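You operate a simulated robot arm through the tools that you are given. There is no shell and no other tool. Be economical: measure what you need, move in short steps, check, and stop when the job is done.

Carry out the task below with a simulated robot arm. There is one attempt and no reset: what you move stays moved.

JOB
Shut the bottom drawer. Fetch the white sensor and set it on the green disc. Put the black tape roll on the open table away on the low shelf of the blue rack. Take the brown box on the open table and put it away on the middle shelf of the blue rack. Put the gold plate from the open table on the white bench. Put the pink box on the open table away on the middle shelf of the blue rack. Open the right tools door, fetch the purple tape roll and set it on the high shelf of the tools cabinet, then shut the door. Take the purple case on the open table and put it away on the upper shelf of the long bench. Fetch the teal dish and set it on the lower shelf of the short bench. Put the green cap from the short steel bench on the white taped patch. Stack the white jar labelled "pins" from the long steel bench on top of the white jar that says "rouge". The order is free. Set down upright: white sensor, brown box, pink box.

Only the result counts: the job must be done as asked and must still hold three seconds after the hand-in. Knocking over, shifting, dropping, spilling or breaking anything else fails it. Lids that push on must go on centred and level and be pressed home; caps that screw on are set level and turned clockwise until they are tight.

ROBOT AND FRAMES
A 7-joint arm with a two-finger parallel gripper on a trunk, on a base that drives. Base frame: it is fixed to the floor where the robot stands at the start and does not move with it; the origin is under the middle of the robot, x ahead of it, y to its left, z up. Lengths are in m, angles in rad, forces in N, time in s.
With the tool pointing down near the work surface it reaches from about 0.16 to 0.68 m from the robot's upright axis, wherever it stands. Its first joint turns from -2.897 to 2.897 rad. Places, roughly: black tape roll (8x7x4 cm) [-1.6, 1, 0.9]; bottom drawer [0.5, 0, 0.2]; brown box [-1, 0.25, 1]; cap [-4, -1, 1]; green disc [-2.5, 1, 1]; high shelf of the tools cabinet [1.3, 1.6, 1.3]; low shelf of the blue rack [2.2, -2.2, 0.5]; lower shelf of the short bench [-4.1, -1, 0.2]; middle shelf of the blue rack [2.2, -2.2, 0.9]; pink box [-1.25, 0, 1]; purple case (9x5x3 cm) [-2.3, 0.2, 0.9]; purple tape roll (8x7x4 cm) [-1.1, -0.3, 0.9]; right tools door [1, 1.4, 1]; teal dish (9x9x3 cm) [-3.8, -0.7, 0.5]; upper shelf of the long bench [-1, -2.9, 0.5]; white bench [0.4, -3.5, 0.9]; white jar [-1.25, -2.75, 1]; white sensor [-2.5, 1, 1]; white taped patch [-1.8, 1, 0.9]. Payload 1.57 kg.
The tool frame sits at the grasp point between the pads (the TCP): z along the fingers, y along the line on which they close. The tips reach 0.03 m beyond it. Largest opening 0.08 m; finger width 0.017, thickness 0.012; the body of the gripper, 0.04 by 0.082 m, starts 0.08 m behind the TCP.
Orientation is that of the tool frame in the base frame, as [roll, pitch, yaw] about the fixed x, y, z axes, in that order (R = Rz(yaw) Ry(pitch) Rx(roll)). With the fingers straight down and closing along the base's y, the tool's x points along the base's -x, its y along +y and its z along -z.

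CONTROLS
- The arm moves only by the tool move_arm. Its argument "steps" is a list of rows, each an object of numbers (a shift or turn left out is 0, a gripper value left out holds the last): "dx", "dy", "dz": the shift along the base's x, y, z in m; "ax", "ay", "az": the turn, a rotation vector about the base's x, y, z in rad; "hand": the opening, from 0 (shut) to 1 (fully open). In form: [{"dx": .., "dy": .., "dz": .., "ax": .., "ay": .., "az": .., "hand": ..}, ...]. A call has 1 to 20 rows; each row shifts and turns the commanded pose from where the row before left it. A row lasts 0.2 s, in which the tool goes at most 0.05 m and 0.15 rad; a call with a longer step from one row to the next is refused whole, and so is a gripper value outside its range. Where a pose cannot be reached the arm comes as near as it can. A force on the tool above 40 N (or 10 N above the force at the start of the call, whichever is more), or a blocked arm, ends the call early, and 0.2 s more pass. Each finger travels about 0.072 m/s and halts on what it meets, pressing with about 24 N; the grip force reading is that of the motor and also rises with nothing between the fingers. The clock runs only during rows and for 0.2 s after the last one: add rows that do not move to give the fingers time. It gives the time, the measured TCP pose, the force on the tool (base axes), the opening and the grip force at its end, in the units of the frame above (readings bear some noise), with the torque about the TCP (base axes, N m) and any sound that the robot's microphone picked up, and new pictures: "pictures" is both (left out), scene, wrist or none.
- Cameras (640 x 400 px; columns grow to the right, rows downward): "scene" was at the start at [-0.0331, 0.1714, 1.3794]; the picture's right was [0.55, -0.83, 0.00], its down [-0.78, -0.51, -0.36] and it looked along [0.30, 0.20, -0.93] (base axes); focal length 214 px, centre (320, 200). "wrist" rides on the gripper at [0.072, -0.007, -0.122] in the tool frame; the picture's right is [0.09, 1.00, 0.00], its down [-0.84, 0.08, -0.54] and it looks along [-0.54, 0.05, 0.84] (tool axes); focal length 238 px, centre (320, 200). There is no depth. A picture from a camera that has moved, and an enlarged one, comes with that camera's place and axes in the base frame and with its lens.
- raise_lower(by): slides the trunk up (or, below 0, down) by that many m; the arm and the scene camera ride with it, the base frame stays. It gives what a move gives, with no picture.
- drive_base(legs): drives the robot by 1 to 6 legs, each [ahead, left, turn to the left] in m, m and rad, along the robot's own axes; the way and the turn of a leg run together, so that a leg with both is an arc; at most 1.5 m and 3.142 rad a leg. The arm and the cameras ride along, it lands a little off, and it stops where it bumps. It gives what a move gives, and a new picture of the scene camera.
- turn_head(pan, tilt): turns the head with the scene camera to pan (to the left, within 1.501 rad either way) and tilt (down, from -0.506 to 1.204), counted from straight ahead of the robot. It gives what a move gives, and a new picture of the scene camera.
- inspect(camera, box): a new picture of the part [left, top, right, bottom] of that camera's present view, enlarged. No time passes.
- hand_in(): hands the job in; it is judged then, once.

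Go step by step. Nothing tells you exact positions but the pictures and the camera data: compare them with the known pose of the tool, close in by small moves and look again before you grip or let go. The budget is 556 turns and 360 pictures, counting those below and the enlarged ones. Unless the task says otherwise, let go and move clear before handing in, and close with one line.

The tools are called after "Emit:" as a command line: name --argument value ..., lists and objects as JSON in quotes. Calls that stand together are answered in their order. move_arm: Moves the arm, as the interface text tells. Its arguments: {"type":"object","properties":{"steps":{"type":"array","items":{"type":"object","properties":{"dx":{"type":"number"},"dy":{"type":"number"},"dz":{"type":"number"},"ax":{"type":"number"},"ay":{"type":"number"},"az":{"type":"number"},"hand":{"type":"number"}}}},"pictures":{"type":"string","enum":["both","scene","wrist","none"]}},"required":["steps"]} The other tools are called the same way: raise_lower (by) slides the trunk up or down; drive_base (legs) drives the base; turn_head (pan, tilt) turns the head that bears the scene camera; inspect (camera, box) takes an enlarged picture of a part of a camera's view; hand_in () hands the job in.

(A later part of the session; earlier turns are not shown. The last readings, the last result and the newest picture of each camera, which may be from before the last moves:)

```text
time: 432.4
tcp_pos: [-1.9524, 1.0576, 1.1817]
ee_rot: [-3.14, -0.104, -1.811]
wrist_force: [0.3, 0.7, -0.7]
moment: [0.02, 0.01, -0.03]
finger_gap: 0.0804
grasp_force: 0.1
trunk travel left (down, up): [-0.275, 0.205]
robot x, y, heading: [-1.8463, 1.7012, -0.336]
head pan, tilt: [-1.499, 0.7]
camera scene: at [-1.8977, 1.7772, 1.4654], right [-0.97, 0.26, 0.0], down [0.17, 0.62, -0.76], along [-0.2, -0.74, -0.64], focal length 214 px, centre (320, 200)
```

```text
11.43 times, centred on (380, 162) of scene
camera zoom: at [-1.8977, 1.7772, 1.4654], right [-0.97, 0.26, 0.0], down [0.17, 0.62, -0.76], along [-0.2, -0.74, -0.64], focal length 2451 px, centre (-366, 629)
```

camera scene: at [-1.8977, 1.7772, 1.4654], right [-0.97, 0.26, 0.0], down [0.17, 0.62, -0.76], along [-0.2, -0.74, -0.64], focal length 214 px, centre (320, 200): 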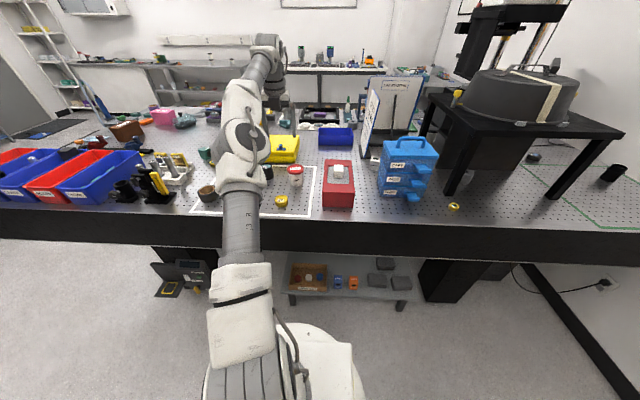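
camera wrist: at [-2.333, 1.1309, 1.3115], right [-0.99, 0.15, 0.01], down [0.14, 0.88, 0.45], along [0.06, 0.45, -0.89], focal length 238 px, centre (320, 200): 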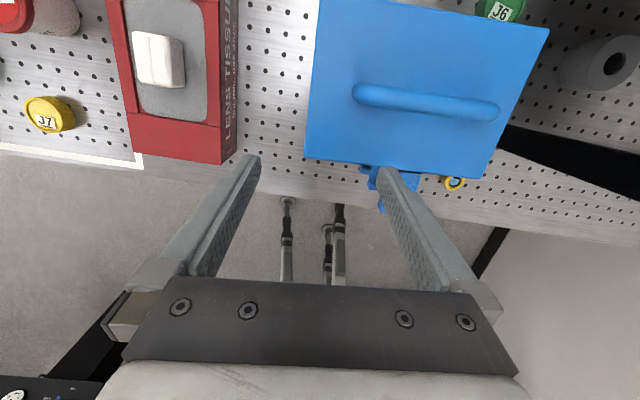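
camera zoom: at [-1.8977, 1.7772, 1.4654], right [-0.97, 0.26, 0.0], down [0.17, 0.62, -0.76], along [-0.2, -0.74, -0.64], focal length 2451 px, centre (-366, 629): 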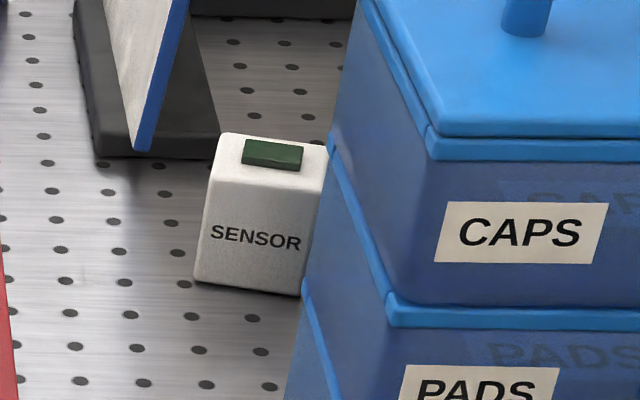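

The white SENSOR box stands behind the blue drawer cart near (-2.40, 0.95); the green disc "J6" is near (-2.585, 1.08). I move alongside with the arm raised.

Emit:
move_arm --steps '[{"dz": 0.03, "dx": 0.01, "dy": 0.03}, {"dz": 0.03, "dx": 0.01, "dy": 0.03}, {"dz": 0.03, "dx": 0.01, "dy": 0.03}, {"dz": 0.01, "dx": 0.01, "dy": 0.04}]' --pictures "none"

Emit:
drive_base --legs '[[-0.7, 0, 0], [0, -0.15, 0]]'

```text
time: 433.4
tcp_pos: [-1.9124, 1.1904, 1.2832]
ee_rot: [-3.14, -0.102, -1.812]
wrist_force: [-0.1, 0.1, 0.3]
moment: [0.03, -0.02, 0.0]
finger_gap: 0.0799
grasp_force: 0.1
trunk travel left (down, up): [-0.275, 0.205]
robot x, y, heading: [-1.8495, 1.7018, -0.338]
head pan, tilt: [-1.499, 0.7]
```

```text
time: 439.7
tcp_pos: [-2.6211, 1.2768, 1.2842]
ee_rot: [-3.14, -0.105, -1.817]
wrist_force: [-0.2, 0.0, -0.2]
moment: [0.0, 0.0, 0.01]
finger_gap: 0.08
grasp_force: 0.0
trunk travel left (down, up): [-0.275, 0.205]
robot x, y, heading: [-2.5545, 1.7871, -0.336]
head pan, tilt: [-1.499, 0.7]
camera scene: at [-2.6035, 1.8656, 1.4653], right [-0.96, 0.26, 0.0], down [0.17, 0.62, -0.76], along [-0.2, -0.74, -0.64], focal length 214 px, centre (320, 200)
```

scene: 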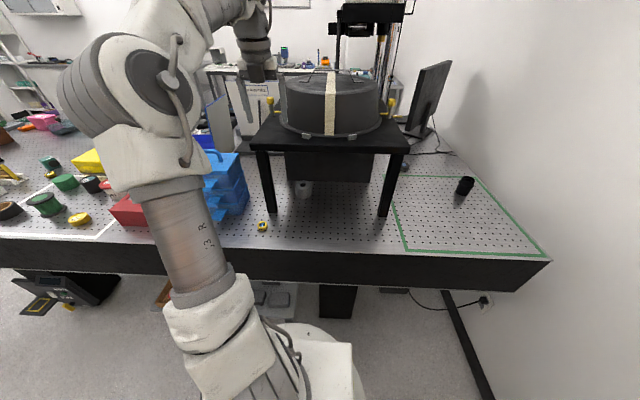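

Emit:
drive_base --legs '[[0.36, 0, 0]]'

Emit:
move_arm --steps '[{"dz": 0}]' --pictures "wrist"

```text
time: 442.6
tcp_pos: [-2.2813, 1.1587, 1.2821]
ee_rot: [-3.141, -0.105, -1.815]
wrist_force: [0.8, -0.4, -0.3]
moment: [0.01, 0.01, 0.03]
finger_gap: 0.0803
grasp_force: 0.0
trunk travel left (down, up): [-0.275, 0.205]
robot x, y, heading: [-2.2136, 1.6728, -0.343]
head pan, tilt: [-1.499, 0.7]
camera scene: at [-2.2637, 1.7462, 1.4654], right [-0.96, 0.26, 0.0], down [0.17, 0.62, -0.76], along [-0.2, -0.74, -0.64], focal length 214 px, centre (320, 200)
```

scene: 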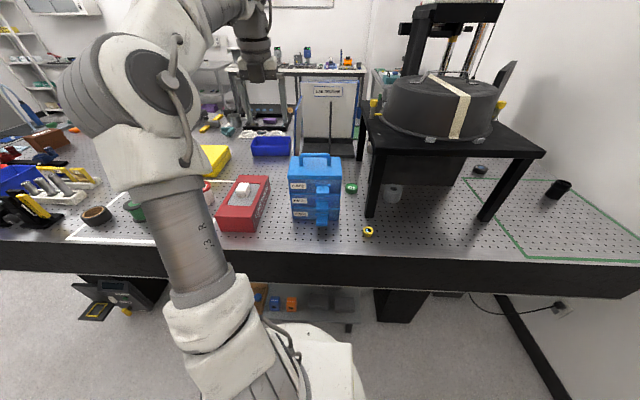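

```text
time: 443.1
tcp_pos: [-2.2816, 1.1579, 1.2835]
ee_rot: [-3.14, -0.106, -1.816]
wrist_force: [-0.3, -0.6, 0.3]
moment: [0.01, -0.01, 0.01]
finger_gap: 0.0799
grasp_force: 0.0
trunk travel left (down, up): [-0.275, 0.205]
robot x, y, heading: [-2.2123, 1.6688, -0.34]
head pan, tilt: [-1.499, 0.7]
camera wrist: at [-2.2887, 1.0989, 1.4114], right [-0.99, 0.15, 0.01], down [0.14, 0.88, 0.45], along [0.06, 0.45, -0.89], focal length 238 px, centre (320, 200)
```

wrist: 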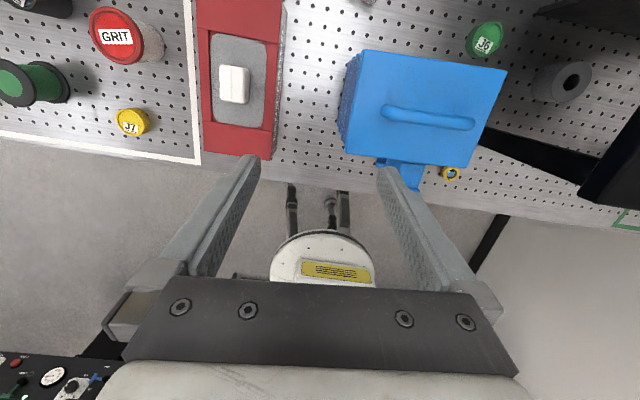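

Emit:
move_arm --steps '[{"dx": -0.02, "dy": -0.04, "dz": -0.01}, {"dx": -0.02, "dy": -0.04, "dz": -0.01}, {"dx": -0.02, "dy": -0.04, "dz": -0.01}]' --pictures "wrist"

```text
time: 443.9
tcp_pos: [-2.3272, 1.0697, 1.255]
ee_rot: [-3.139, -0.104, -1.815]
wrist_force: [0.2, 0.5, 0.3]
moment: [-0.04, 0.02, 0.0]
finger_gap: 0.0801
grasp_force: 0.1
out of reach, approached as far as the arm can: row 3
trunk travel left (down, up): [-0.275, 0.205]
robot x, y, heading: [-2.2132, 1.6666, -0.338]
head pan, tilt: [-1.499, 0.7]
camera wrist: at [-2.3359, 1.0107, 1.3833], right [-0.99, 0.15, 0.01], down [0.14, 0.88, 0.45], along [0.06, 0.45, -0.89], focal length 238 px, centre (320, 200)
```

wrist: 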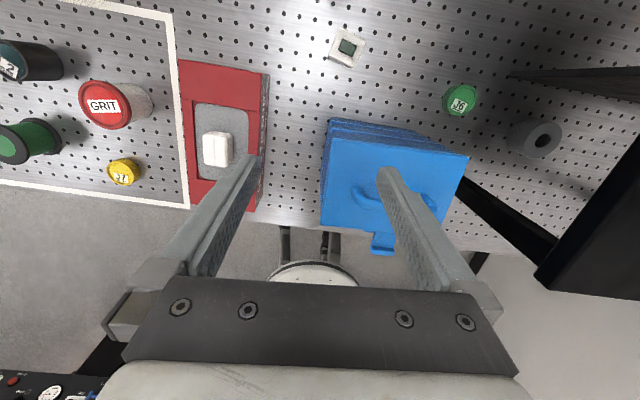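

I see the sensor from above at (-2.387, 0.974), turned about 18°, and the disc J6 at (-2.584, 1.079). Raise the trunk for reach and go over the sensor.

Emit:
raise_lower --by 0.15

Emit:
move_arm --steps '[{"dz": -0.045, "az": -0.1}, {"dz": -0.045, "az": -0.1}, {"dz": -0.045, "az": -0.11}, {"dx": -0.015, "dy": -0.025, "dz": -0.03}, {"dx": -0.015, "dy": -0.025, "dz": -0.03}, {"dx": -0.015, "dy": -0.025, "dz": -0.02}, {"dx": -0.013, "dy": -0.02, "dz": -0.01}]' --pictures "wrist"

```text
time: 445.6
tcp_pos: [-2.3288, 1.0691, 1.406]
ee_rot: [-3.141, -0.105, -1.815]
wrist_force: [-0.4, -0.1, 0.0]
moment: [0.01, 0.0, -0.02]
finger_gap: 0.08
grasp_force: 0.1
trunk travel left (down, up): [-0.425, 0.055]
robot x, y, heading: [-2.2143, 1.6699, -0.337]
head pan, tilt: [-1.499, 0.7]
```

```text
time: 447.2
tcp_pos: [-2.3592, 1.0196, 1.2097]
ee_rot: [-3.139, -0.105, -2.125]
wrist_force: [0.8, -0.5, -0.3]
moment: [0.01, 0.02, -0.02]
finger_gap: 0.0799
grasp_force: 0.0
out of reach, approached as far as the arm can: row 6, 7
trunk travel left (down, up): [-0.425, 0.055]
robot x, y, heading: [-2.2108, 1.6687, -0.338]
head pan, tilt: [-1.499, 0.7]
camera wrist: at [-2.3834, 0.9667, 1.3377], right [-0.9, 0.44, 0.01], down [0.4, 0.8, 0.45], along [0.19, 0.41, -0.89], focal length 238 px, centre (320, 200)
```

wrist: 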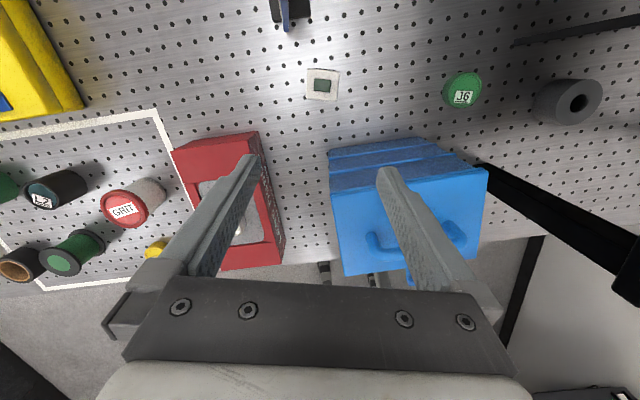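

Emit:
move_arm --steps '[{"dx": -0.006, "dy": -0.012, "dz": -0.03}, {"dx": -0.006, "dy": -0.012, "dz": -0.02}, {"dx": -0.004, "dy": -0.008, "dz": -0.02}]' --pictures "wrist"

```text
time: 448.0
tcp_pos: [-2.3598, 1.0161, 1.1995]
ee_rot: [-3.141, -0.105, -2.12]
wrist_force: [0.2, -0.2, -0.1]
moment: [0.0, 0.0, -0.01]
finger_gap: 0.0801
grasp_force: 0.1
out of reach, approached as far as the arm can: row 1, 2, 3
trunk travel left (down, up): [-0.425, 0.055]
robot x, y, heading: [-2.2138, 1.6699, -0.337]
head pan, tilt: [-1.499, 0.7]
camera wrist: at [-2.3843, 0.963, 1.3272], right [-0.9, 0.44, 0.01], down [0.4, 0.8, 0.45], along [0.19, 0.41, -0.89], focal length 238 px, centre (320, 200)
```

wrist: 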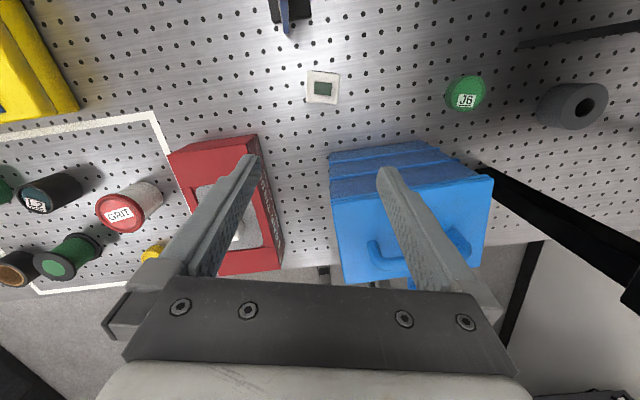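

Emit:
move_arm --steps '[{"dx": -0.006, "dy": -0.018}]' --pictures "none"

Emit:
move_arm --steps '[{"dz": -0.015}]' --pictures "none"

```text
time: 448.4
tcp_pos: [-2.3595, 1.0165, 1.1977]
ee_rot: [3.141, -0.104, -2.12]
wrist_force: [0.0, 0.5, 0.0]
moment: [0.01, 0.03, -0.05]
finger_gap: 0.0798
grasp_force: 0.0
out of reach, approached as far as the arm can: row 1
trunk travel left (down, up): [-0.425, 0.055]
robot x, y, heading: [-2.214, 1.6661, -0.338]
head pan, tilt: [-1.499, 0.7]
```

```text
time: 448.8
tcp_pos: [-2.36, 1.0167, 1.1849]
ee_rot: [-3.141, -0.104, -2.125]
wrist_force: [0.4, -0.3, -0.8]
moment: [0.02, -0.02, -0.03]
finger_gap: 0.0801
grasp_force: 0.0
trunk travel left (down, up): [-0.425, 0.055]
robot x, y, heading: [-2.2128, 1.6678, -0.337]
head pan, tilt: [-1.499, 0.7]
```

Emit:
move_arm --steps '[{"dz": -0.02}, {"dx": -0.006, "dy": -0.018}, {"dx": -0.006, "dy": -0.018}]' --pictures "wrist"

```text
time: 449.6
tcp_pos: [-2.3598, 1.0162, 1.1649]
ee_rot: [-3.14, -0.106, -2.125]
wrist_force: [-0.3, 0.2, 0.1]
moment: [-0.02, 0.0, -0.01]
finger_gap: 0.0801
grasp_force: 0.1
out of reach, approached as far as the arm can: row 2, 3
trunk travel left (down, up): [-0.425, 0.055]
robot x, y, heading: [-2.2126, 1.6679, -0.337]
head pan, tilt: [-1.499, 0.7]
camera wrist: at [-2.3844, 0.9634, 1.2924], right [-0.9, 0.45, 0.01], down [0.4, 0.8, 0.45], along [0.19, 0.41, -0.89], focal length 238 px, centre (320, 200)
```

wrist: 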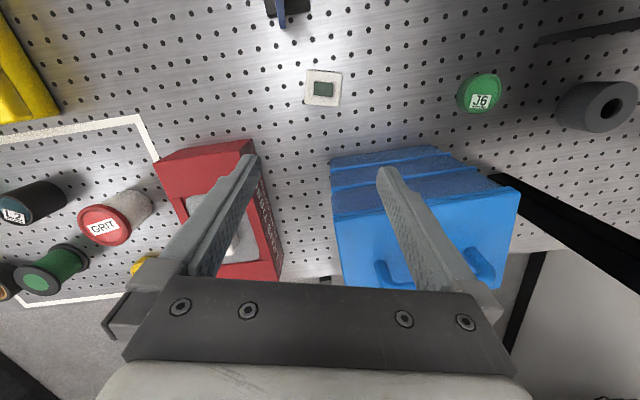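

Emit:
move_arm --steps '[{"az": 0.1}, {"az": 0.1}, {"az": 0.11}, {"dx": -0.006, "dy": -0.018}, {"dx": -0.006, "dy": -0.018}]' --pictures "none"

```text
time: 450.8
tcp_pos: [-2.3718, 0.9805, 1.1639]
ee_rot: [-3.14, -0.105, -1.815]
wrist_force: [0.4, -0.5, 1.3]
moment: [0.0, 0.0, 0.01]
finger_gap: 0.0801
grasp_force: 0.1
trunk travel left (down, up): [-0.425, 0.055]
robot x, y, heading: [-2.212, 1.6668, -0.338]
head pan, tilt: [-1.499, 0.7]
```

Yaw was the limit. With the old yaw I can reach; the jaws will square the sensor up themselves. Descend over it.

Emit:
move_arm --steps '[{"dx": -0.008, "dy": -0.003}, {"dx": -0.008, "dy": -0.003}, {"dz": -0.045}, {"dz": -0.045}, {"dz": -0.03}]' --pictures "wrist"

```text
time: 452.1
tcp_pos: [-2.3873, 0.9766, 1.0598]
ee_rot: [3.141, -0.123, -1.815]
wrist_force: [10.6, 41.6, 12.6]
moment: [-6.7, 1.67, 0.18]
finger_gap: 0.08
grasp_force: 0.0
trunk travel left (down, up): [-0.425, 0.055]
robot x, y, heading: [-2.2102, 1.6665, -0.338]
head pan, tilt: [-1.499, 0.7]
stopped in row 5: the force on the tool passed its limit at 62 N (the readings are from after the stop); the commanded pose is now the measured one
camera wrist: at [-2.3942, 0.9209, 1.1884], right [-0.99, 0.15, 0.01], down [0.14, 0.89, 0.43], along [0.06, 0.43, -0.9], focal length 238 px, centre (320, 200)
```

wrist: 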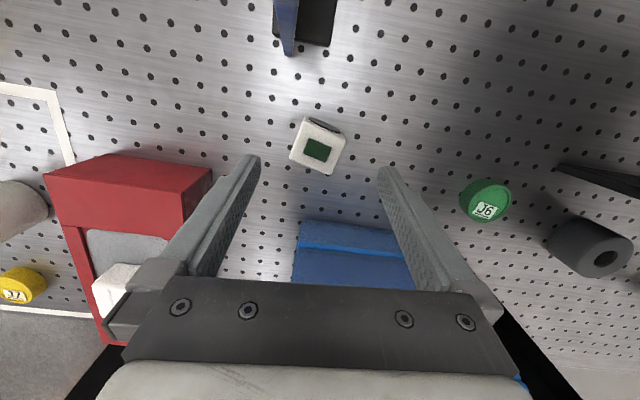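

Something touched high up (probably the sign behind). I back off upward at once and check.

Emit:
move_arm --steps '[{"dz": 0.02, "dy": 0.004}, {"dz": 0.04}, {"dz": 0.04}, {"dz": 0.03}]' --pictures "both"

```text
time: 453.1
tcp_pos: [-2.3894, 0.9781, 1.1807]
ee_rot: [-3.141, -0.121, -1.819]
wrist_force: [1.0, -0.3, -0.2]
moment: [-0.02, 0.02, 0.0]
finger_gap: 0.08
grasp_force: 0.0
out of reach, approached as far as the arm can: row 4
trunk travel left (down, up): [-0.425, 0.055]
robot x, y, heading: [-2.2114, 1.6677, -0.338]
head pan, tilt: [-1.499, 0.7]
camera scene: at [-2.2637, 1.7465, 1.6153], right [-0.96, 0.26, 0.0], down [0.17, 0.62, -0.76], along [-0.2, -0.74, -0.64], focal length 214 px, centre (320, 200)
camera wrist: at [-2.3974, 0.9215, 1.3099], right [-0.99, 0.16, 0.01], down [0.15, 0.89, 0.44], along [0.06, 0.43, -0.9], focal length 238 px, centre (320, 200)
```

scene: 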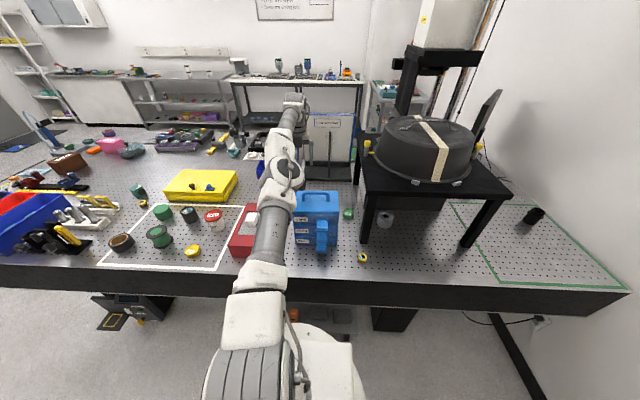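
wrist: 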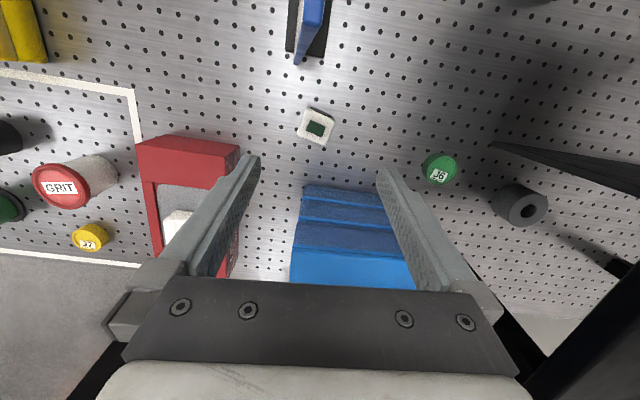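

The hand's camera touched the sign's edge; nothing appears moved. I turn the hand so the camera swings to the free side and the jaws match the sensor's other faces.

Emit:
move_arm --steps '[{"az": 0.126, "dy": 0.01}, {"az": 0.126, "dy": 0.01}, {"az": 0.126, "dy": 0.01}, {"az": 0.126}, {"az": 0.126}, {"az": 0.126}, {"az": 0.126}, {"az": 0.126}, {"az": 0.126}, {"az": 0.126}]' --pictures "both"

```text
time: 455.2
tcp_pos: [-2.3911, 1.0078, 1.1805]
ee_rot: [-3.141, -0.117, -0.553]
wrist_force: [0.3, -0.5, 0.2]
moment: [0.0, 0.02, -0.01]
finger_gap: 0.0799
grasp_force: 0.1
trunk travel left (down, up): [-0.425, 0.055]
robot x, y, heading: [-2.2108, 1.6707, -0.34]
head pan, tilt: [-1.499, 0.7]
camera scene: at [-2.2637, 1.7465, 1.6154], right [-0.96, 0.26, 0.0], down [0.17, 0.62, -0.76], along [-0.2, -0.74, -0.64], focal length 214 px, centre (320, 200)
camera wrist: at [-2.3385, 0.9832, 1.3095], right [-0.44, -0.9, 0.01], down [-0.8, 0.4, 0.44], along [-0.4, 0.19, -0.9], focal length 238 px, centre (320, 200)
```

scene: 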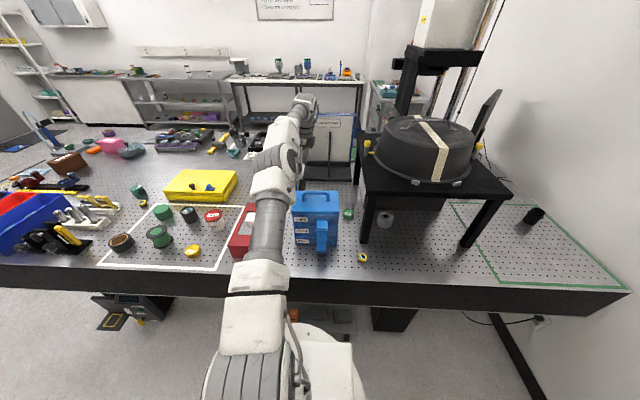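
wrist: 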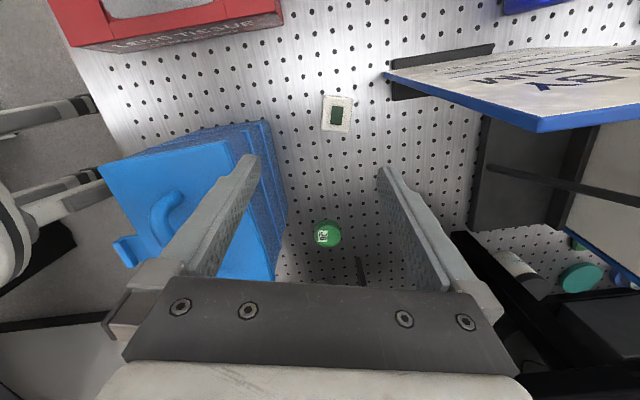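

Emit:
move_arm --steps '[{"ax": 0.062, "ay": 0.099}, {"dx": 0.01, "dy": -0.022, "dz": -0.02}, {"dz": -0.04}, {"dz": -0.03}]' --pictures "wrist"

```text
time: 456.2
tcp_pos: [-2.3772, 0.9997, 1.0867]
ee_rot: [-3.141, 0.0, -0.552]
wrist_force: [0.1, 0.3, -1.0]
moment: [0.04, 0.03, 0.01]
finger_gap: 0.08
grasp_force: 0.1
out of reach, approached as far as the arm can: row 2
trunk travel left (down, up): [-0.425, 0.055]
robot x, y, heading: [-2.211, 1.6655, -0.34]
head pan, tilt: [-1.499, 0.7]
camera wrist: at [-2.3115, 0.9679, 1.2088], right [-0.45, -0.9, 0.0], down [-0.75, 0.37, 0.54], along [-0.48, 0.24, -0.84], focal length 238 px, centre (320, 200)
```

wrist: 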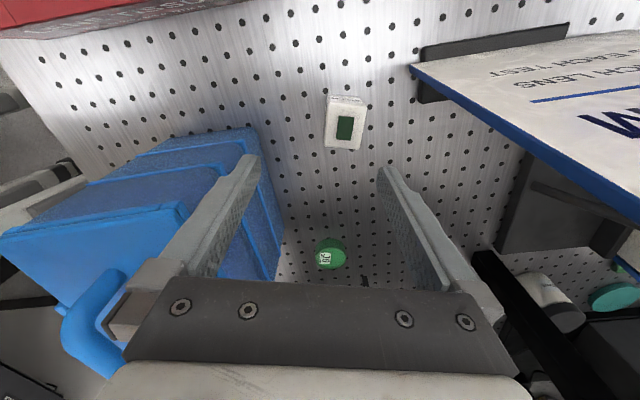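

Emit:
move_arm --steps '[{"dx": -0.003, "dy": -0.01, "dz": -0.03}, {"dx": -0.002, "dy": -0.008, "dz": -0.03}, {"dz": -0.02}]' --pictures "wrist"

```text
time: 457.1
tcp_pos: [-2.3805, 0.9845, 1.008]
ee_rot: [3.14, -0.005, -0.553]
wrist_force: [0.1, 0.0, 0.1]
moment: [0.01, -0.02, 0.0]
finger_gap: 0.0798
grasp_force: 0.0
out of reach, approached as far as the arm can: row 2
trunk travel left (down, up): [-0.425, 0.055]
robot x, y, heading: [-2.2164, 1.6666, -0.343]
head pan, tilt: [-1.499, 0.7]
camera wrist: at [-2.3154, 0.9526, 1.1292], right [-0.45, -0.9, 0.0], down [-0.75, 0.38, 0.54], along [-0.48, 0.24, -0.84], focal length 238 px, centre (320, 200)
```

wrist: 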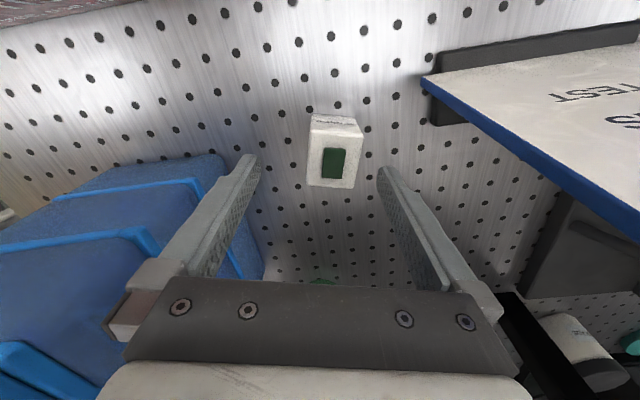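

Emit:
move_arm --steps '[{"dz": -0.025, "dx": -0.001, "dy": -0.003}, {"dz": -0.02}, {"dz": -0.018}]' --pictures "none"

Emit:
move_arm --steps '[{"hand": 0}, {"hand": 0}, {"hand": 0}, {"hand": 0}]' --pictures "wrist"

```text
time: 457.9
tcp_pos: [-2.3786, 0.9881, 0.9444]
ee_rot: [3.142, -0.001, -0.556]
wrist_force: [0.1, 0.5, -0.7]
moment: [-0.02, 0.04, -0.03]
finger_gap: 0.0801
grasp_force: 0.0
out of reach, approached as far as the arm can: row 1
trunk travel left (down, up): [-0.425, 0.055]
robot x, y, heading: [-2.213, 1.6705, -0.341]
head pan, tilt: [-1.499, 0.7]
```

```text
time: 458.9
tcp_pos: [-2.3777, 0.9883, 0.9444]
ee_rot: [-3.139, -0.002, -0.554]
wrist_force: [-0.3, -0.3, 0.0]
moment: [-0.04, 0.03, 0.01]
finger_gap: 0.0397
grasp_force: 23.7
trunk travel left (down, up): [-0.425, 0.055]
robot x, y, heading: [-2.2165, 1.6676, -0.336]
head pan, tilt: [-1.499, 0.7]
camera wrist: at [-2.3138, 0.9562, 1.0666], right [-0.45, -0.9, 0.0], down [-0.75, 0.37, 0.54], along [-0.48, 0.24, -0.84], focal length 238 px, centre (320, 200)
```

wrist: 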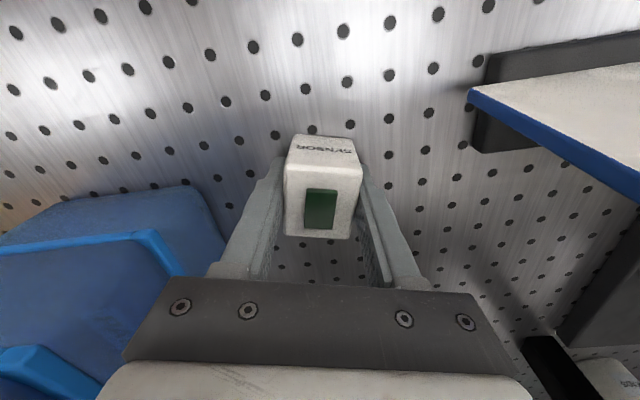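

Sensor gripped (0.040 m). Lift a little and move towards the disc behind the cart.

Emit:
move_arm --steps '[{"dz": 0.03}, {"dz": 0.03}, {"dz": 0.02}, {"dx": -0.03, "dy": 0.008}, {"dx": -0.03, "dy": 0.01}, {"dx": -0.03, "dy": 0.012}]' --pictures "both"

```text
time: 460.2
tcp_pos: [-2.4692, 1.0157, 1.0236]
ee_rot: [-3.14, -0.001, -0.554]
wrist_force: [0.5, 0.2, -4.3]
moment: [-0.01, 0.0, -0.02]
finger_gap: 0.0397
grasp_force: 23.7
trunk travel left (down, up): [-0.425, 0.055]
robot x, y, heading: [-2.2148, 1.6709, -0.339]
head pan, tilt: [-1.499, 0.7]
camera scene: at [-2.2638, 1.7464, 1.6154], right [-0.96, 0.26, 0.0], down [0.17, 0.62, -0.76], along [-0.2, -0.74, -0.64], focal length 214 px, centre (320, 200)
camera wrist: at [-2.4051, 0.984, 1.1458], right [-0.45, -0.9, 0.0], down [-0.75, 0.37, 0.54], along [-0.48, 0.24, -0.84], focal length 238 px, centre (320, 200)
```

scene: 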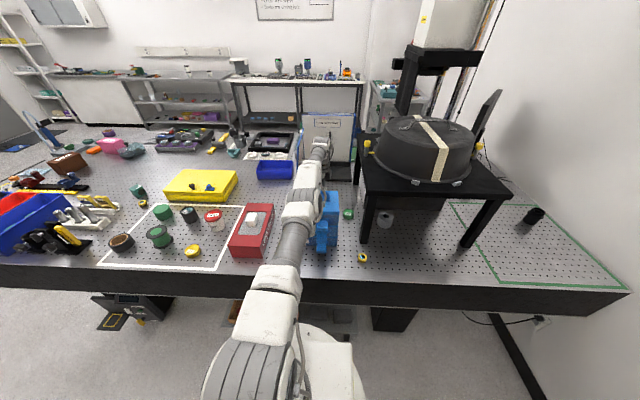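
wrist: 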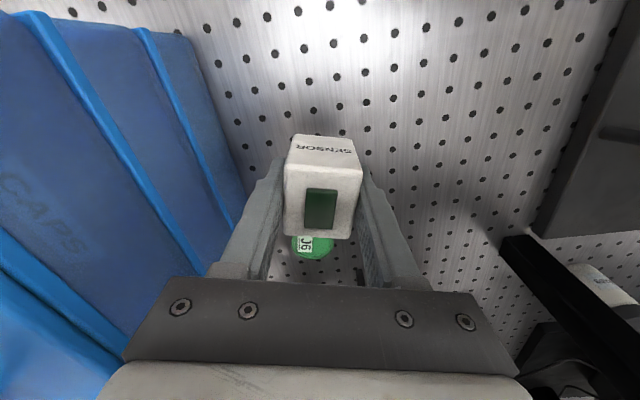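

Emit:
move_arm --steps '[{"dx": -0.027, "dy": 0.013}, {"dx": -0.027, "dy": 0.013}, {"dx": -0.02, "dy": 0.012}]' --pictures "both"

```text
time: 461.1
tcp_pos: [-2.5449, 1.0541, 1.0238]
ee_rot: [3.141, -0.004, -0.555]
wrist_force: [-0.6, -0.6, -3.2]
moment: [-0.03, 0.04, 0.0]
finger_gap: 0.04
grasp_force: 24.0
trunk travel left (down, up): [-0.425, 0.055]
robot x, y, heading: [-2.2111, 1.6698, -0.345]
head pan, tilt: [-1.499, 0.7]
camera scene: at [-2.264, 1.7464, 1.6153], right [-0.96, 0.26, 0.0], down [0.17, 0.62, -0.76], along [-0.2, -0.74, -0.64], focal length 214 px, centre (320, 200)
camera wrist: at [-2.4801, 1.0218, 1.1462], right [-0.45, -0.9, 0.0], down [-0.75, 0.38, 0.54], along [-0.48, 0.24, -0.84], focal length 238 px, centre (320, 200)
```

scene: 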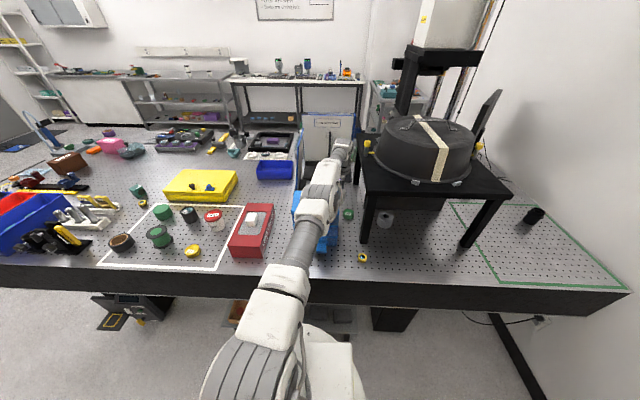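
wrist: 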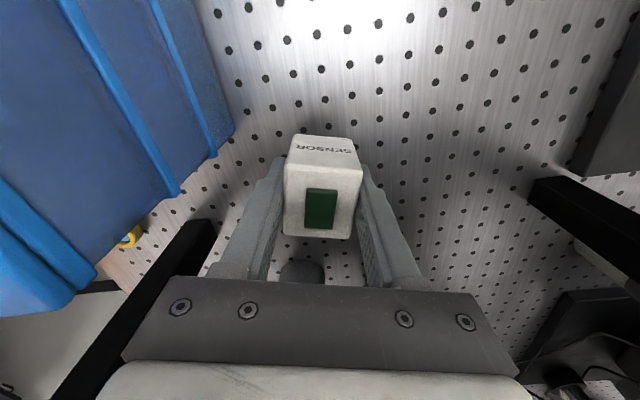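

Emit:
inspect --camera "scene" --box '[320, 170, 370, 230]'

```text
6.67 times, centred on (345, 200) of scene
camera zoom: at [-2.264, 1.7464, 1.6153], right [-0.96, 0.26, 0.0], down [0.17, 0.62, -0.76], along [-0.2, -0.74, -0.64], focal length 1430 px, centre (153, 200)
```

zoom: 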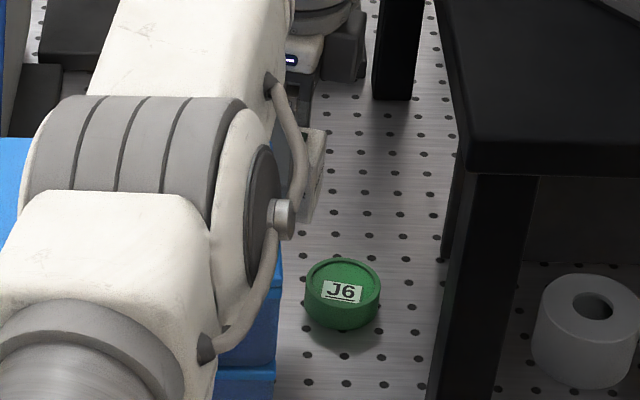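

Emit:
move_arm --steps '[{"dx": -0.024, "dy": 0.013}, {"dx": -0.022, "dy": 0.013}, {"dz": -0.025}]' --pictures "both"

Emit:
inspect --camera "scene" --box '[320, 170, 370, 230]'

```text
time: 461.9
tcp_pos: [-2.5789, 1.0786, 1.0034]
ee_rot: [3.136, 0.001, -0.546]
wrist_force: [-0.2, 0.7, -3.5]
moment: [0.02, -0.05, 0.0]
finger_gap: 0.0399
grasp_force: 24.4
out of reach, approached as far as the arm can: row 2
trunk travel left (down, up): [-0.425, 0.055]
robot x, y, heading: [-2.2139, 1.6674, -0.34]
head pan, tilt: [-1.499, 0.7]
camera scene: at [-2.2573, 1.7466, 1.6158], right [-0.96, 0.26, 0.0], down [0.17, 0.62, -0.77], along [-0.2, -0.74, -0.64], focal length 214 px, centre (320, 200)
camera wrist: at [-2.5132, 1.0482, 1.1248], right [-0.44, -0.9, 0.0], down [-0.75, 0.37, 0.54], along [-0.49, 0.23, -0.84], focal length 238 px, centre (320, 200)
```

scene: 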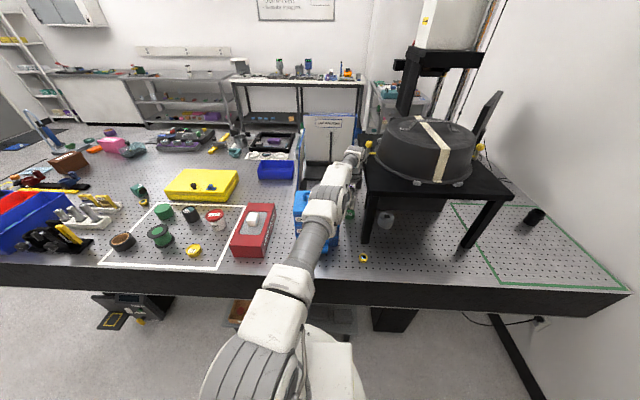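
wrist: 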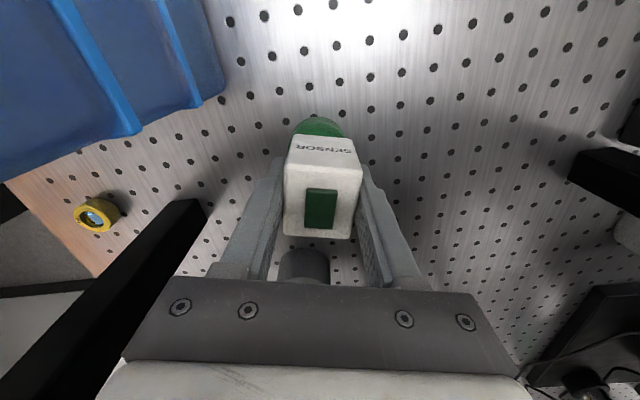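

```text
6.67 times, centred on (345, 200) of scene
camera zoom: at [-2.2573, 1.7466, 1.6158], right [-0.96, 0.26, 0.0], down [0.17, 0.62, -0.77], along [-0.2, -0.74, -0.64], focal length 1430 px, centre (153, 200)
```

zoom: 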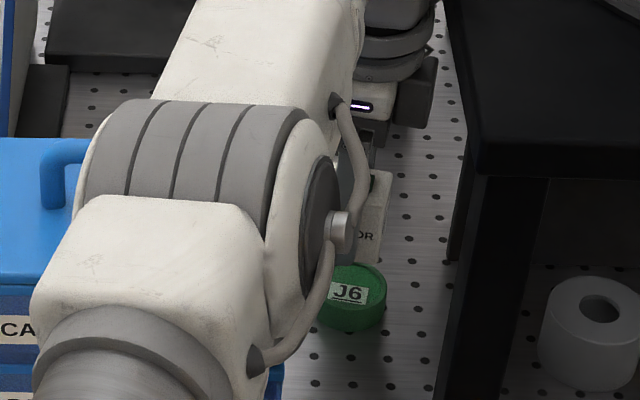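

Emit:
move_arm --steps '[{"dx": -0.01, "dy": 0.001}, {"dz": -0.01}]' --pictures "wrist"

Emit:
inspect --camera "scene" --box '[330, 180, 370, 230]'

```text
time: 462.4
tcp_pos: [-2.5804, 1.0776, 0.9986]
ee_rot: [3.126, 0.004, -0.535]
wrist_force: [-1.1, -0.5, -2.5]
moment: [-0.01, 0.0, 0.0]
finger_gap: 0.0399
grasp_force: 23.7
out of reach, approached as far as the arm can: row 1
trunk travel left (down, up): [-0.425, 0.055]
robot x, y, heading: [-2.2125, 1.6703, -0.336]
head pan, tilt: [-1.499, 0.7]
camera wrist: at [-2.5133, 1.0488, 1.1202], right [-0.43, -0.9, 0.01], down [-0.75, 0.37, 0.55], along [-0.5, 0.22, -0.84], focal length 238 px, centre (320, 200)
```

wrist: 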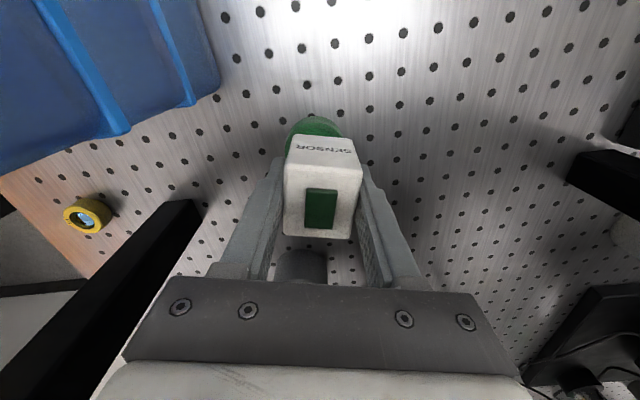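

```text
8.00 times, centred on (350, 205) of scene
camera zoom: at [-2.2527, 1.7471, 1.6161], right [-0.96, 0.26, 0.01], down [0.16, 0.62, -0.77], along [-0.21, -0.74, -0.64], focal length 1716 px, centre (80, 160)
```

zoom: 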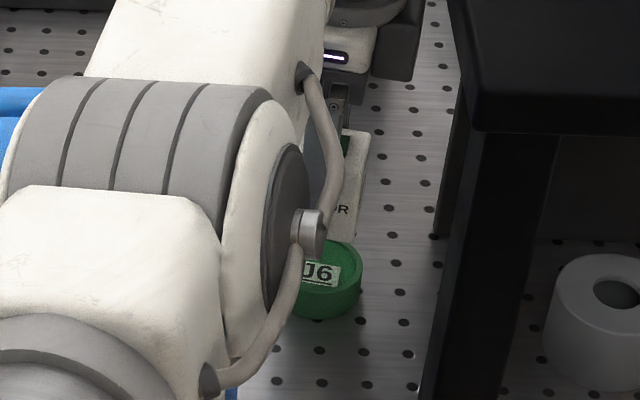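

Emit:
move_arm --steps '[{"dx": 0.02, "dy": -0.01}]' --pictures "scene"

```text
time: 462.9
tcp_pos: [-2.5783, 1.0808, 0.9859]
ee_rot: [-3.136, 0.002, -0.559]
wrist_force: [0.2, 0.5, -2.4]
moment: [0.0, -0.01, -0.01]
finger_gap: 0.0397
grasp_force: 24.3
trunk travel left (down, up): [-0.425, 0.055]
robot x, y, heading: [-2.2113, 1.6674, -0.343]
head pan, tilt: [-1.499, 0.7]
camera scene: at [-2.2619, 1.7469, 1.6148], right [-0.96, 0.27, 0.0], down [0.17, 0.62, -0.77], along [-0.21, -0.74, -0.64], focal length 214 px, centre (320, 200)
```

scene: 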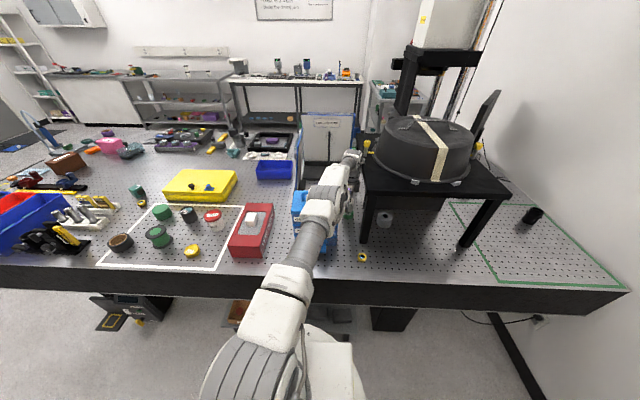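

The forearm seems to press on the blue cart's handle. I rise, go back a bit, raise the trunk and shift the base so that the arm comes in between cart and platform.

Emit:
move_arm --steps '[{"dz": 0.03}, {"dz": 0.04}, {"dx": 0.03, "dy": -0.015}, {"dx": 0.03, "dy": -0.015}, {"dx": 0.03, "dy": -0.012}]' --pictures "none"

Emit:
raise_lower --by 0.054

Emit:
inspect --camera "scene" --box '[270, 150, 390, 260]'

```text
time: 464.1
tcp_pos: [-2.4858, 1.0359, 1.0604]
ee_rot: [-3.14, -0.001, -0.553]
wrist_force: [-0.4, 0.3, -2.5]
moment: [0.0, -0.01, -0.02]
finger_gap: 0.0398
grasp_force: 23.8
trunk travel left (down, up): [-0.425, 0.055]
robot x, y, heading: [-2.2149, 1.6672, -0.341]
head pan, tilt: [-1.499, 0.7]
```

```text
time: 465.0
tcp_pos: [-2.4855, 1.0349, 1.1142]
ee_rot: [-3.139, -0.001, -0.556]
wrist_force: [0.4, 0.4, -3.8]
moment: [0.03, 0.02, -0.02]
finger_gap: 0.0398
grasp_force: 23.7
trunk travel left (down, up): [-0.479, 0.001]
robot x, y, heading: [-2.2113, 1.6694, -0.341]
head pan, tilt: [-1.499, 0.7]
```

```text
3.64 times, centred on (330, 205) of scene
camera zoom: at [-2.2638, 1.7462, 1.6694], right [-0.96, 0.26, 0.0], down [0.17, 0.62, -0.76], along [-0.2, -0.74, -0.64], focal length 780 px, centre (284, 182)
```

zoom: 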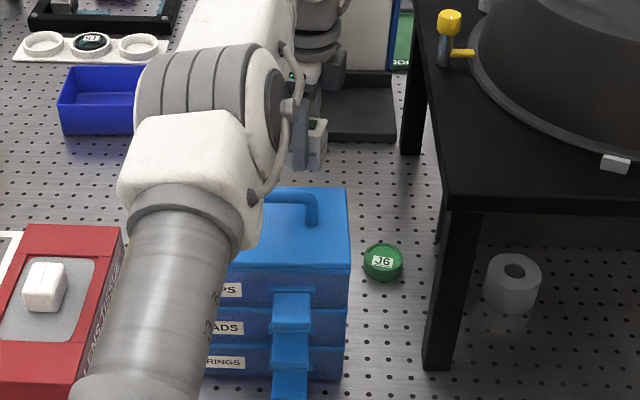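

The platform's overhang is in the way of an upright hand at the disc. I set the sensor down on free table, tilt the hand away from the platform, and regrip.

Emit:
move_arm --steps '[{"dx": 0.02, "dy": -0.02, "dz": -0.03}, {"dz": -0.04}, {"dz": -0.04}, {"dz": -0.04}, {"dz": -0.01}]' --pictures "wrist"

```text
time: 466.2
tcp_pos: [-2.4614, 1.0243, 0.955]
ee_rot: [-3.141, -0.004, -0.556]
wrist_force: [-0.5, 0.5, -3.8]
moment: [-0.03, 0.01, -0.01]
finger_gap: 0.0397
grasp_force: 23.8
out of reach, approached as far as the arm can: row 4
trunk travel left (down, up): [-0.479, 0.001]
robot x, y, heading: [-2.2133, 1.6699, -0.344]
head pan, tilt: [-1.499, 0.7]
camera wrist: at [-2.3964, 0.9921, 1.0765], right [-0.45, -0.9, 0.0], down [-0.75, 0.38, 0.54], along [-0.48, 0.24, -0.84], focal length 238 px, centre (320, 200)
```

wrist: 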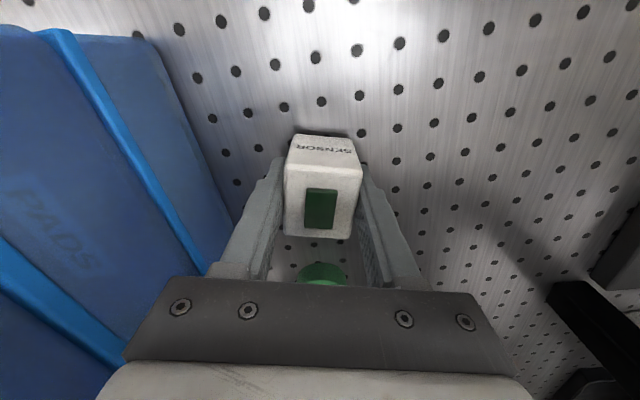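

Emit:
move_arm --steps '[{"dz": -0.005}, {"dz": -0.003}, {"dz": -0.003}, {"dz": -0.003}]' --pictures "none"

```text
time: 467.2
tcp_pos: [-2.4614, 1.024, 0.9432]
ee_rot: [3.137, -0.005, -0.554]
wrist_force: [0.0, 0.4, 12.5]
moment: [0.34, -0.05, -0.01]
finger_gap: 0.0397
grasp_force: 24.0
trunk travel left (down, up): [-0.479, 0.001]
robot x, y, heading: [-2.213, 1.6678, -0.336]
head pan, tilt: [-1.499, 0.7]
```

Emit:
move_arm --steps '[{"hand": 0.75}, {"hand": 0.75}, {"ax": 0.063, "ay": 0.102, "dz": 0.002}, {"ax": 0.063, "ay": 0.102, "dz": 0.002}, {"ax": 0.063, "ay": 0.102}]' --pictures "wrist"

```text
time: 468.4
tcp_pos: [-2.451, 1.0442, 0.9506]
ee_rot: [3.142, 0.358, -0.554]
wrist_force: [0.4, -0.1, -0.2]
moment: [0.01, 0.01, -0.02]
finger_gap: 0.0607
grasp_force: 0.7
out of reach, approached as far as the arm can: row 3, 4, 5
trunk travel left (down, up): [-0.479, 0.001]
robot x, y, heading: [-2.2089, 1.6692, -0.34]
head pan, tilt: [-1.499, 0.7]
camera wrist: at [-2.3534, 0.9926, 1.0378], right [-0.45, -0.89, -0.03], down [-0.55, 0.25, 0.8], along [-0.71, 0.38, -0.6], focal length 238 px, centre (320, 200)
```

wrist: 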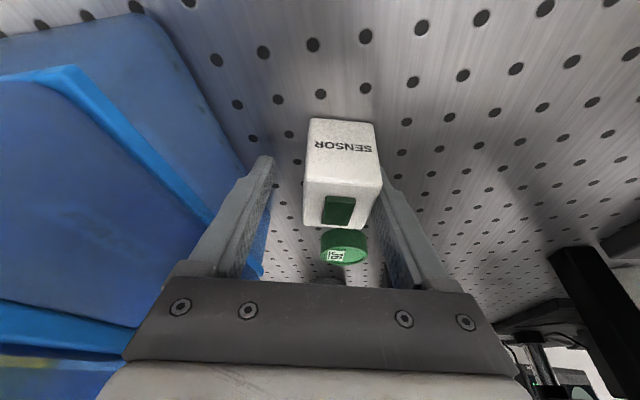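

Emit:
turn_head --pan -1.2 --tilt 1.2

```text
time: 469.3
tcp_pos: [-2.4523, 1.0443, 0.9492]
ee_rot: [3.141, 0.357, -0.556]
wrist_force: [-1.1, -0.4, 0.7]
moment: [-0.01, 0.0, 0.03]
finger_gap: 0.06
grasp_force: 0.0
trunk travel left (down, up): [-0.479, 0.001]
robot x, y, heading: [-2.2106, 1.6712, -0.332]
head pan, tilt: [-1.201, 1.201]
camera scene: at [-2.2395, 1.7725, 1.6334], right [-1.0, -0.03, 0.0], down [-0.03, 0.93, -0.36], along [0.01, -0.36, -0.93], focal length 214 px, centre (320, 200)
```

scene: 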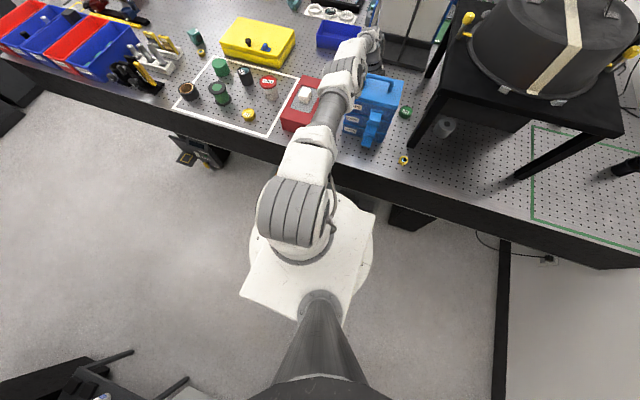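

Emit:
move_arm --steps '[{"hand": 1}, {"hand": 1, "dz": 0.04}, {"dz": 0.04}, {"dz": 0.03, "ax": -0.04, "ay": -0.06}, {"ax": -0.04, "ay": -0.07}, {"az": 0.1}, {"az": 0.1}]' --pictures "none"

Emit:
drive_base --legs '[[-0.1, 0, 0]]'

Emit:
move_arm --steps '[{"dx": 0.03, "dy": -0.01}, {"dx": 0.03, "dy": -0.015}, {"dx": 0.02, "dy": -0.015}]' --pictures "wrist"

```text
time: 470.9
tcp_pos: [-2.4509, 1.0445, 1.0585]
ee_rot: [-3.141, 0.203, -0.352]
wrist_force: [0.1, 0.1, 1.4]
moment: [0.01, 0.0, -0.03]
finger_gap: 0.0802
grasp_force: 0.1
trunk travel left (down, up): [-0.479, 0.001]
robot x, y, heading: [-2.2127, 1.6683, -0.336]
head pan, tilt: [-1.201, 1.201]
```

```text
time: 472.2
tcp_pos: [-2.5442, 1.0772, 1.0596]
ee_rot: [-3.141, 0.204, -0.354]
wrist_force: [-0.4, -1.1, -0.1]
moment: [0.0, 0.0, -0.01]
finger_gap: 0.08
grasp_force: 0.0
trunk travel left (down, up): [-0.479, 0.001]
robot x, y, heading: [-2.3069, 1.7016, -0.333]
head pan, tilt: [-1.201, 1.201]
camera scene: at [-2.333, 1.8055, 1.6334], right [-1.0, -0.03, 0.0], down [-0.03, 0.93, -0.36], along [0.01, -0.36, -0.93], focal length 214 px, centre (320, 200)
```

scene: 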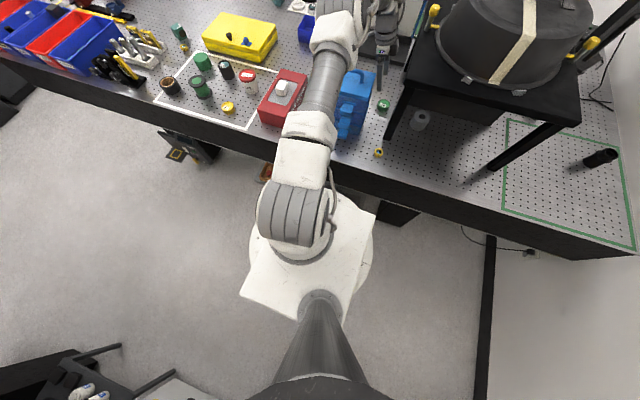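

```text
time: 473.0
tcp_pos: [-2.4643, 1.0365, 1.0589]
ee_rot: [-3.14, 0.205, -0.355]
wrist_force: [0.7, 0.7, -0.3]
moment: [-0.02, -0.01, -0.01]
finger_gap: 0.0799
grasp_force: 0.1
trunk travel left (down, up): [-0.479, 0.001]
robot x, y, heading: [-2.3054, 1.7028, -0.342]
head pan, tilt: [-1.201, 1.201]
camera wrist: at [-2.3716, 1.0099, 1.163], right [-0.26, -0.97, -0.02], down [-0.69, 0.17, 0.7], along [-0.67, 0.2, -0.71], focal length 238 px, centre (320, 200)
```

wrist: 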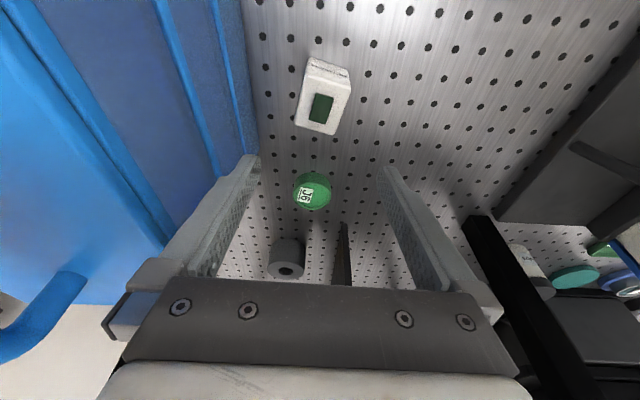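

Emit:
move_arm --steps '[{"dx": 0.012, "dy": -0.003, "dz": -0.03}, {"dx": 0.012, "dy": -0.003, "dz": -0.03}, {"dz": -0.03}, {"dz": -0.02}]' --pictures "wrist"

```text
time: 474.0
tcp_pos: [-2.4389, 1.0306, 0.9486]
ee_rot: [-3.141, 0.204, -0.354]
wrist_force: [-1.0, 0.2, 0.0]
moment: [0.01, -0.01, -0.01]
finger_gap: 0.0798
grasp_force: 0.1
trunk travel left (down, up): [-0.479, 0.001]
robot x, y, heading: [-2.306, 1.7062, -0.339]
head pan, tilt: [-1.201, 1.201]
camera wrist: at [-2.3481, 1.0041, 1.0527], right [-0.26, -0.97, -0.02], down [-0.69, 0.17, 0.7], along [-0.67, 0.2, -0.71], focal length 238 px, centre (320, 200)
```

wrist: 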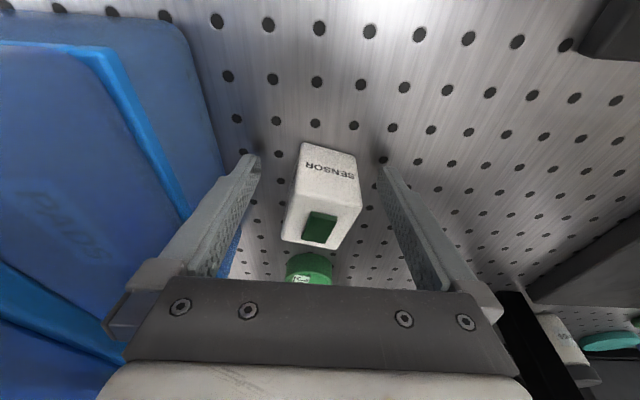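

Emit:
move_arm --steps '[{"dx": -0.016, "dy": 0.006}, {"hand": 0}, {"hand": 0}, {"hand": 0}, {"hand": 0}]' --pictures "wrist"

```text
time: 475.2
tcp_pos: [-2.4559, 1.0372, 0.9487]
ee_rot: [3.141, 0.204, -0.355]
wrist_force: [1.1, -0.2, 0.5]
moment: [0.08, -0.07, -0.02]
finger_gap: 0.0418
grasp_force: 23.9
trunk travel left (down, up): [-0.479, 0.001]
robot x, y, heading: [-2.3072, 1.6978, -0.339]
head pan, tilt: [-1.201, 1.201]
camera wrist: at [-2.3638, 1.0103, 1.0531], right [-0.26, -0.97, -0.02], down [-0.69, 0.17, 0.7], along [-0.67, 0.2, -0.71], focal length 238 px, centre (320, 200)
```

wrist: 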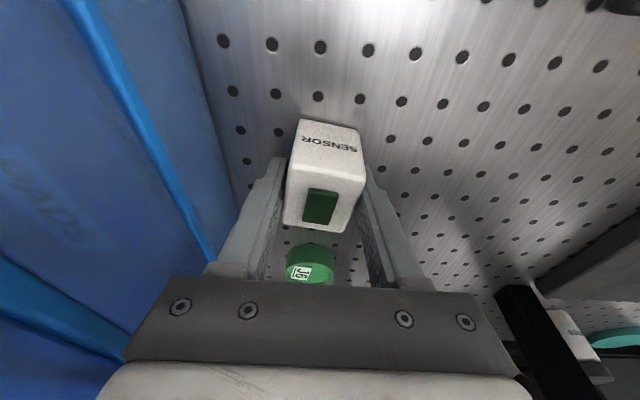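

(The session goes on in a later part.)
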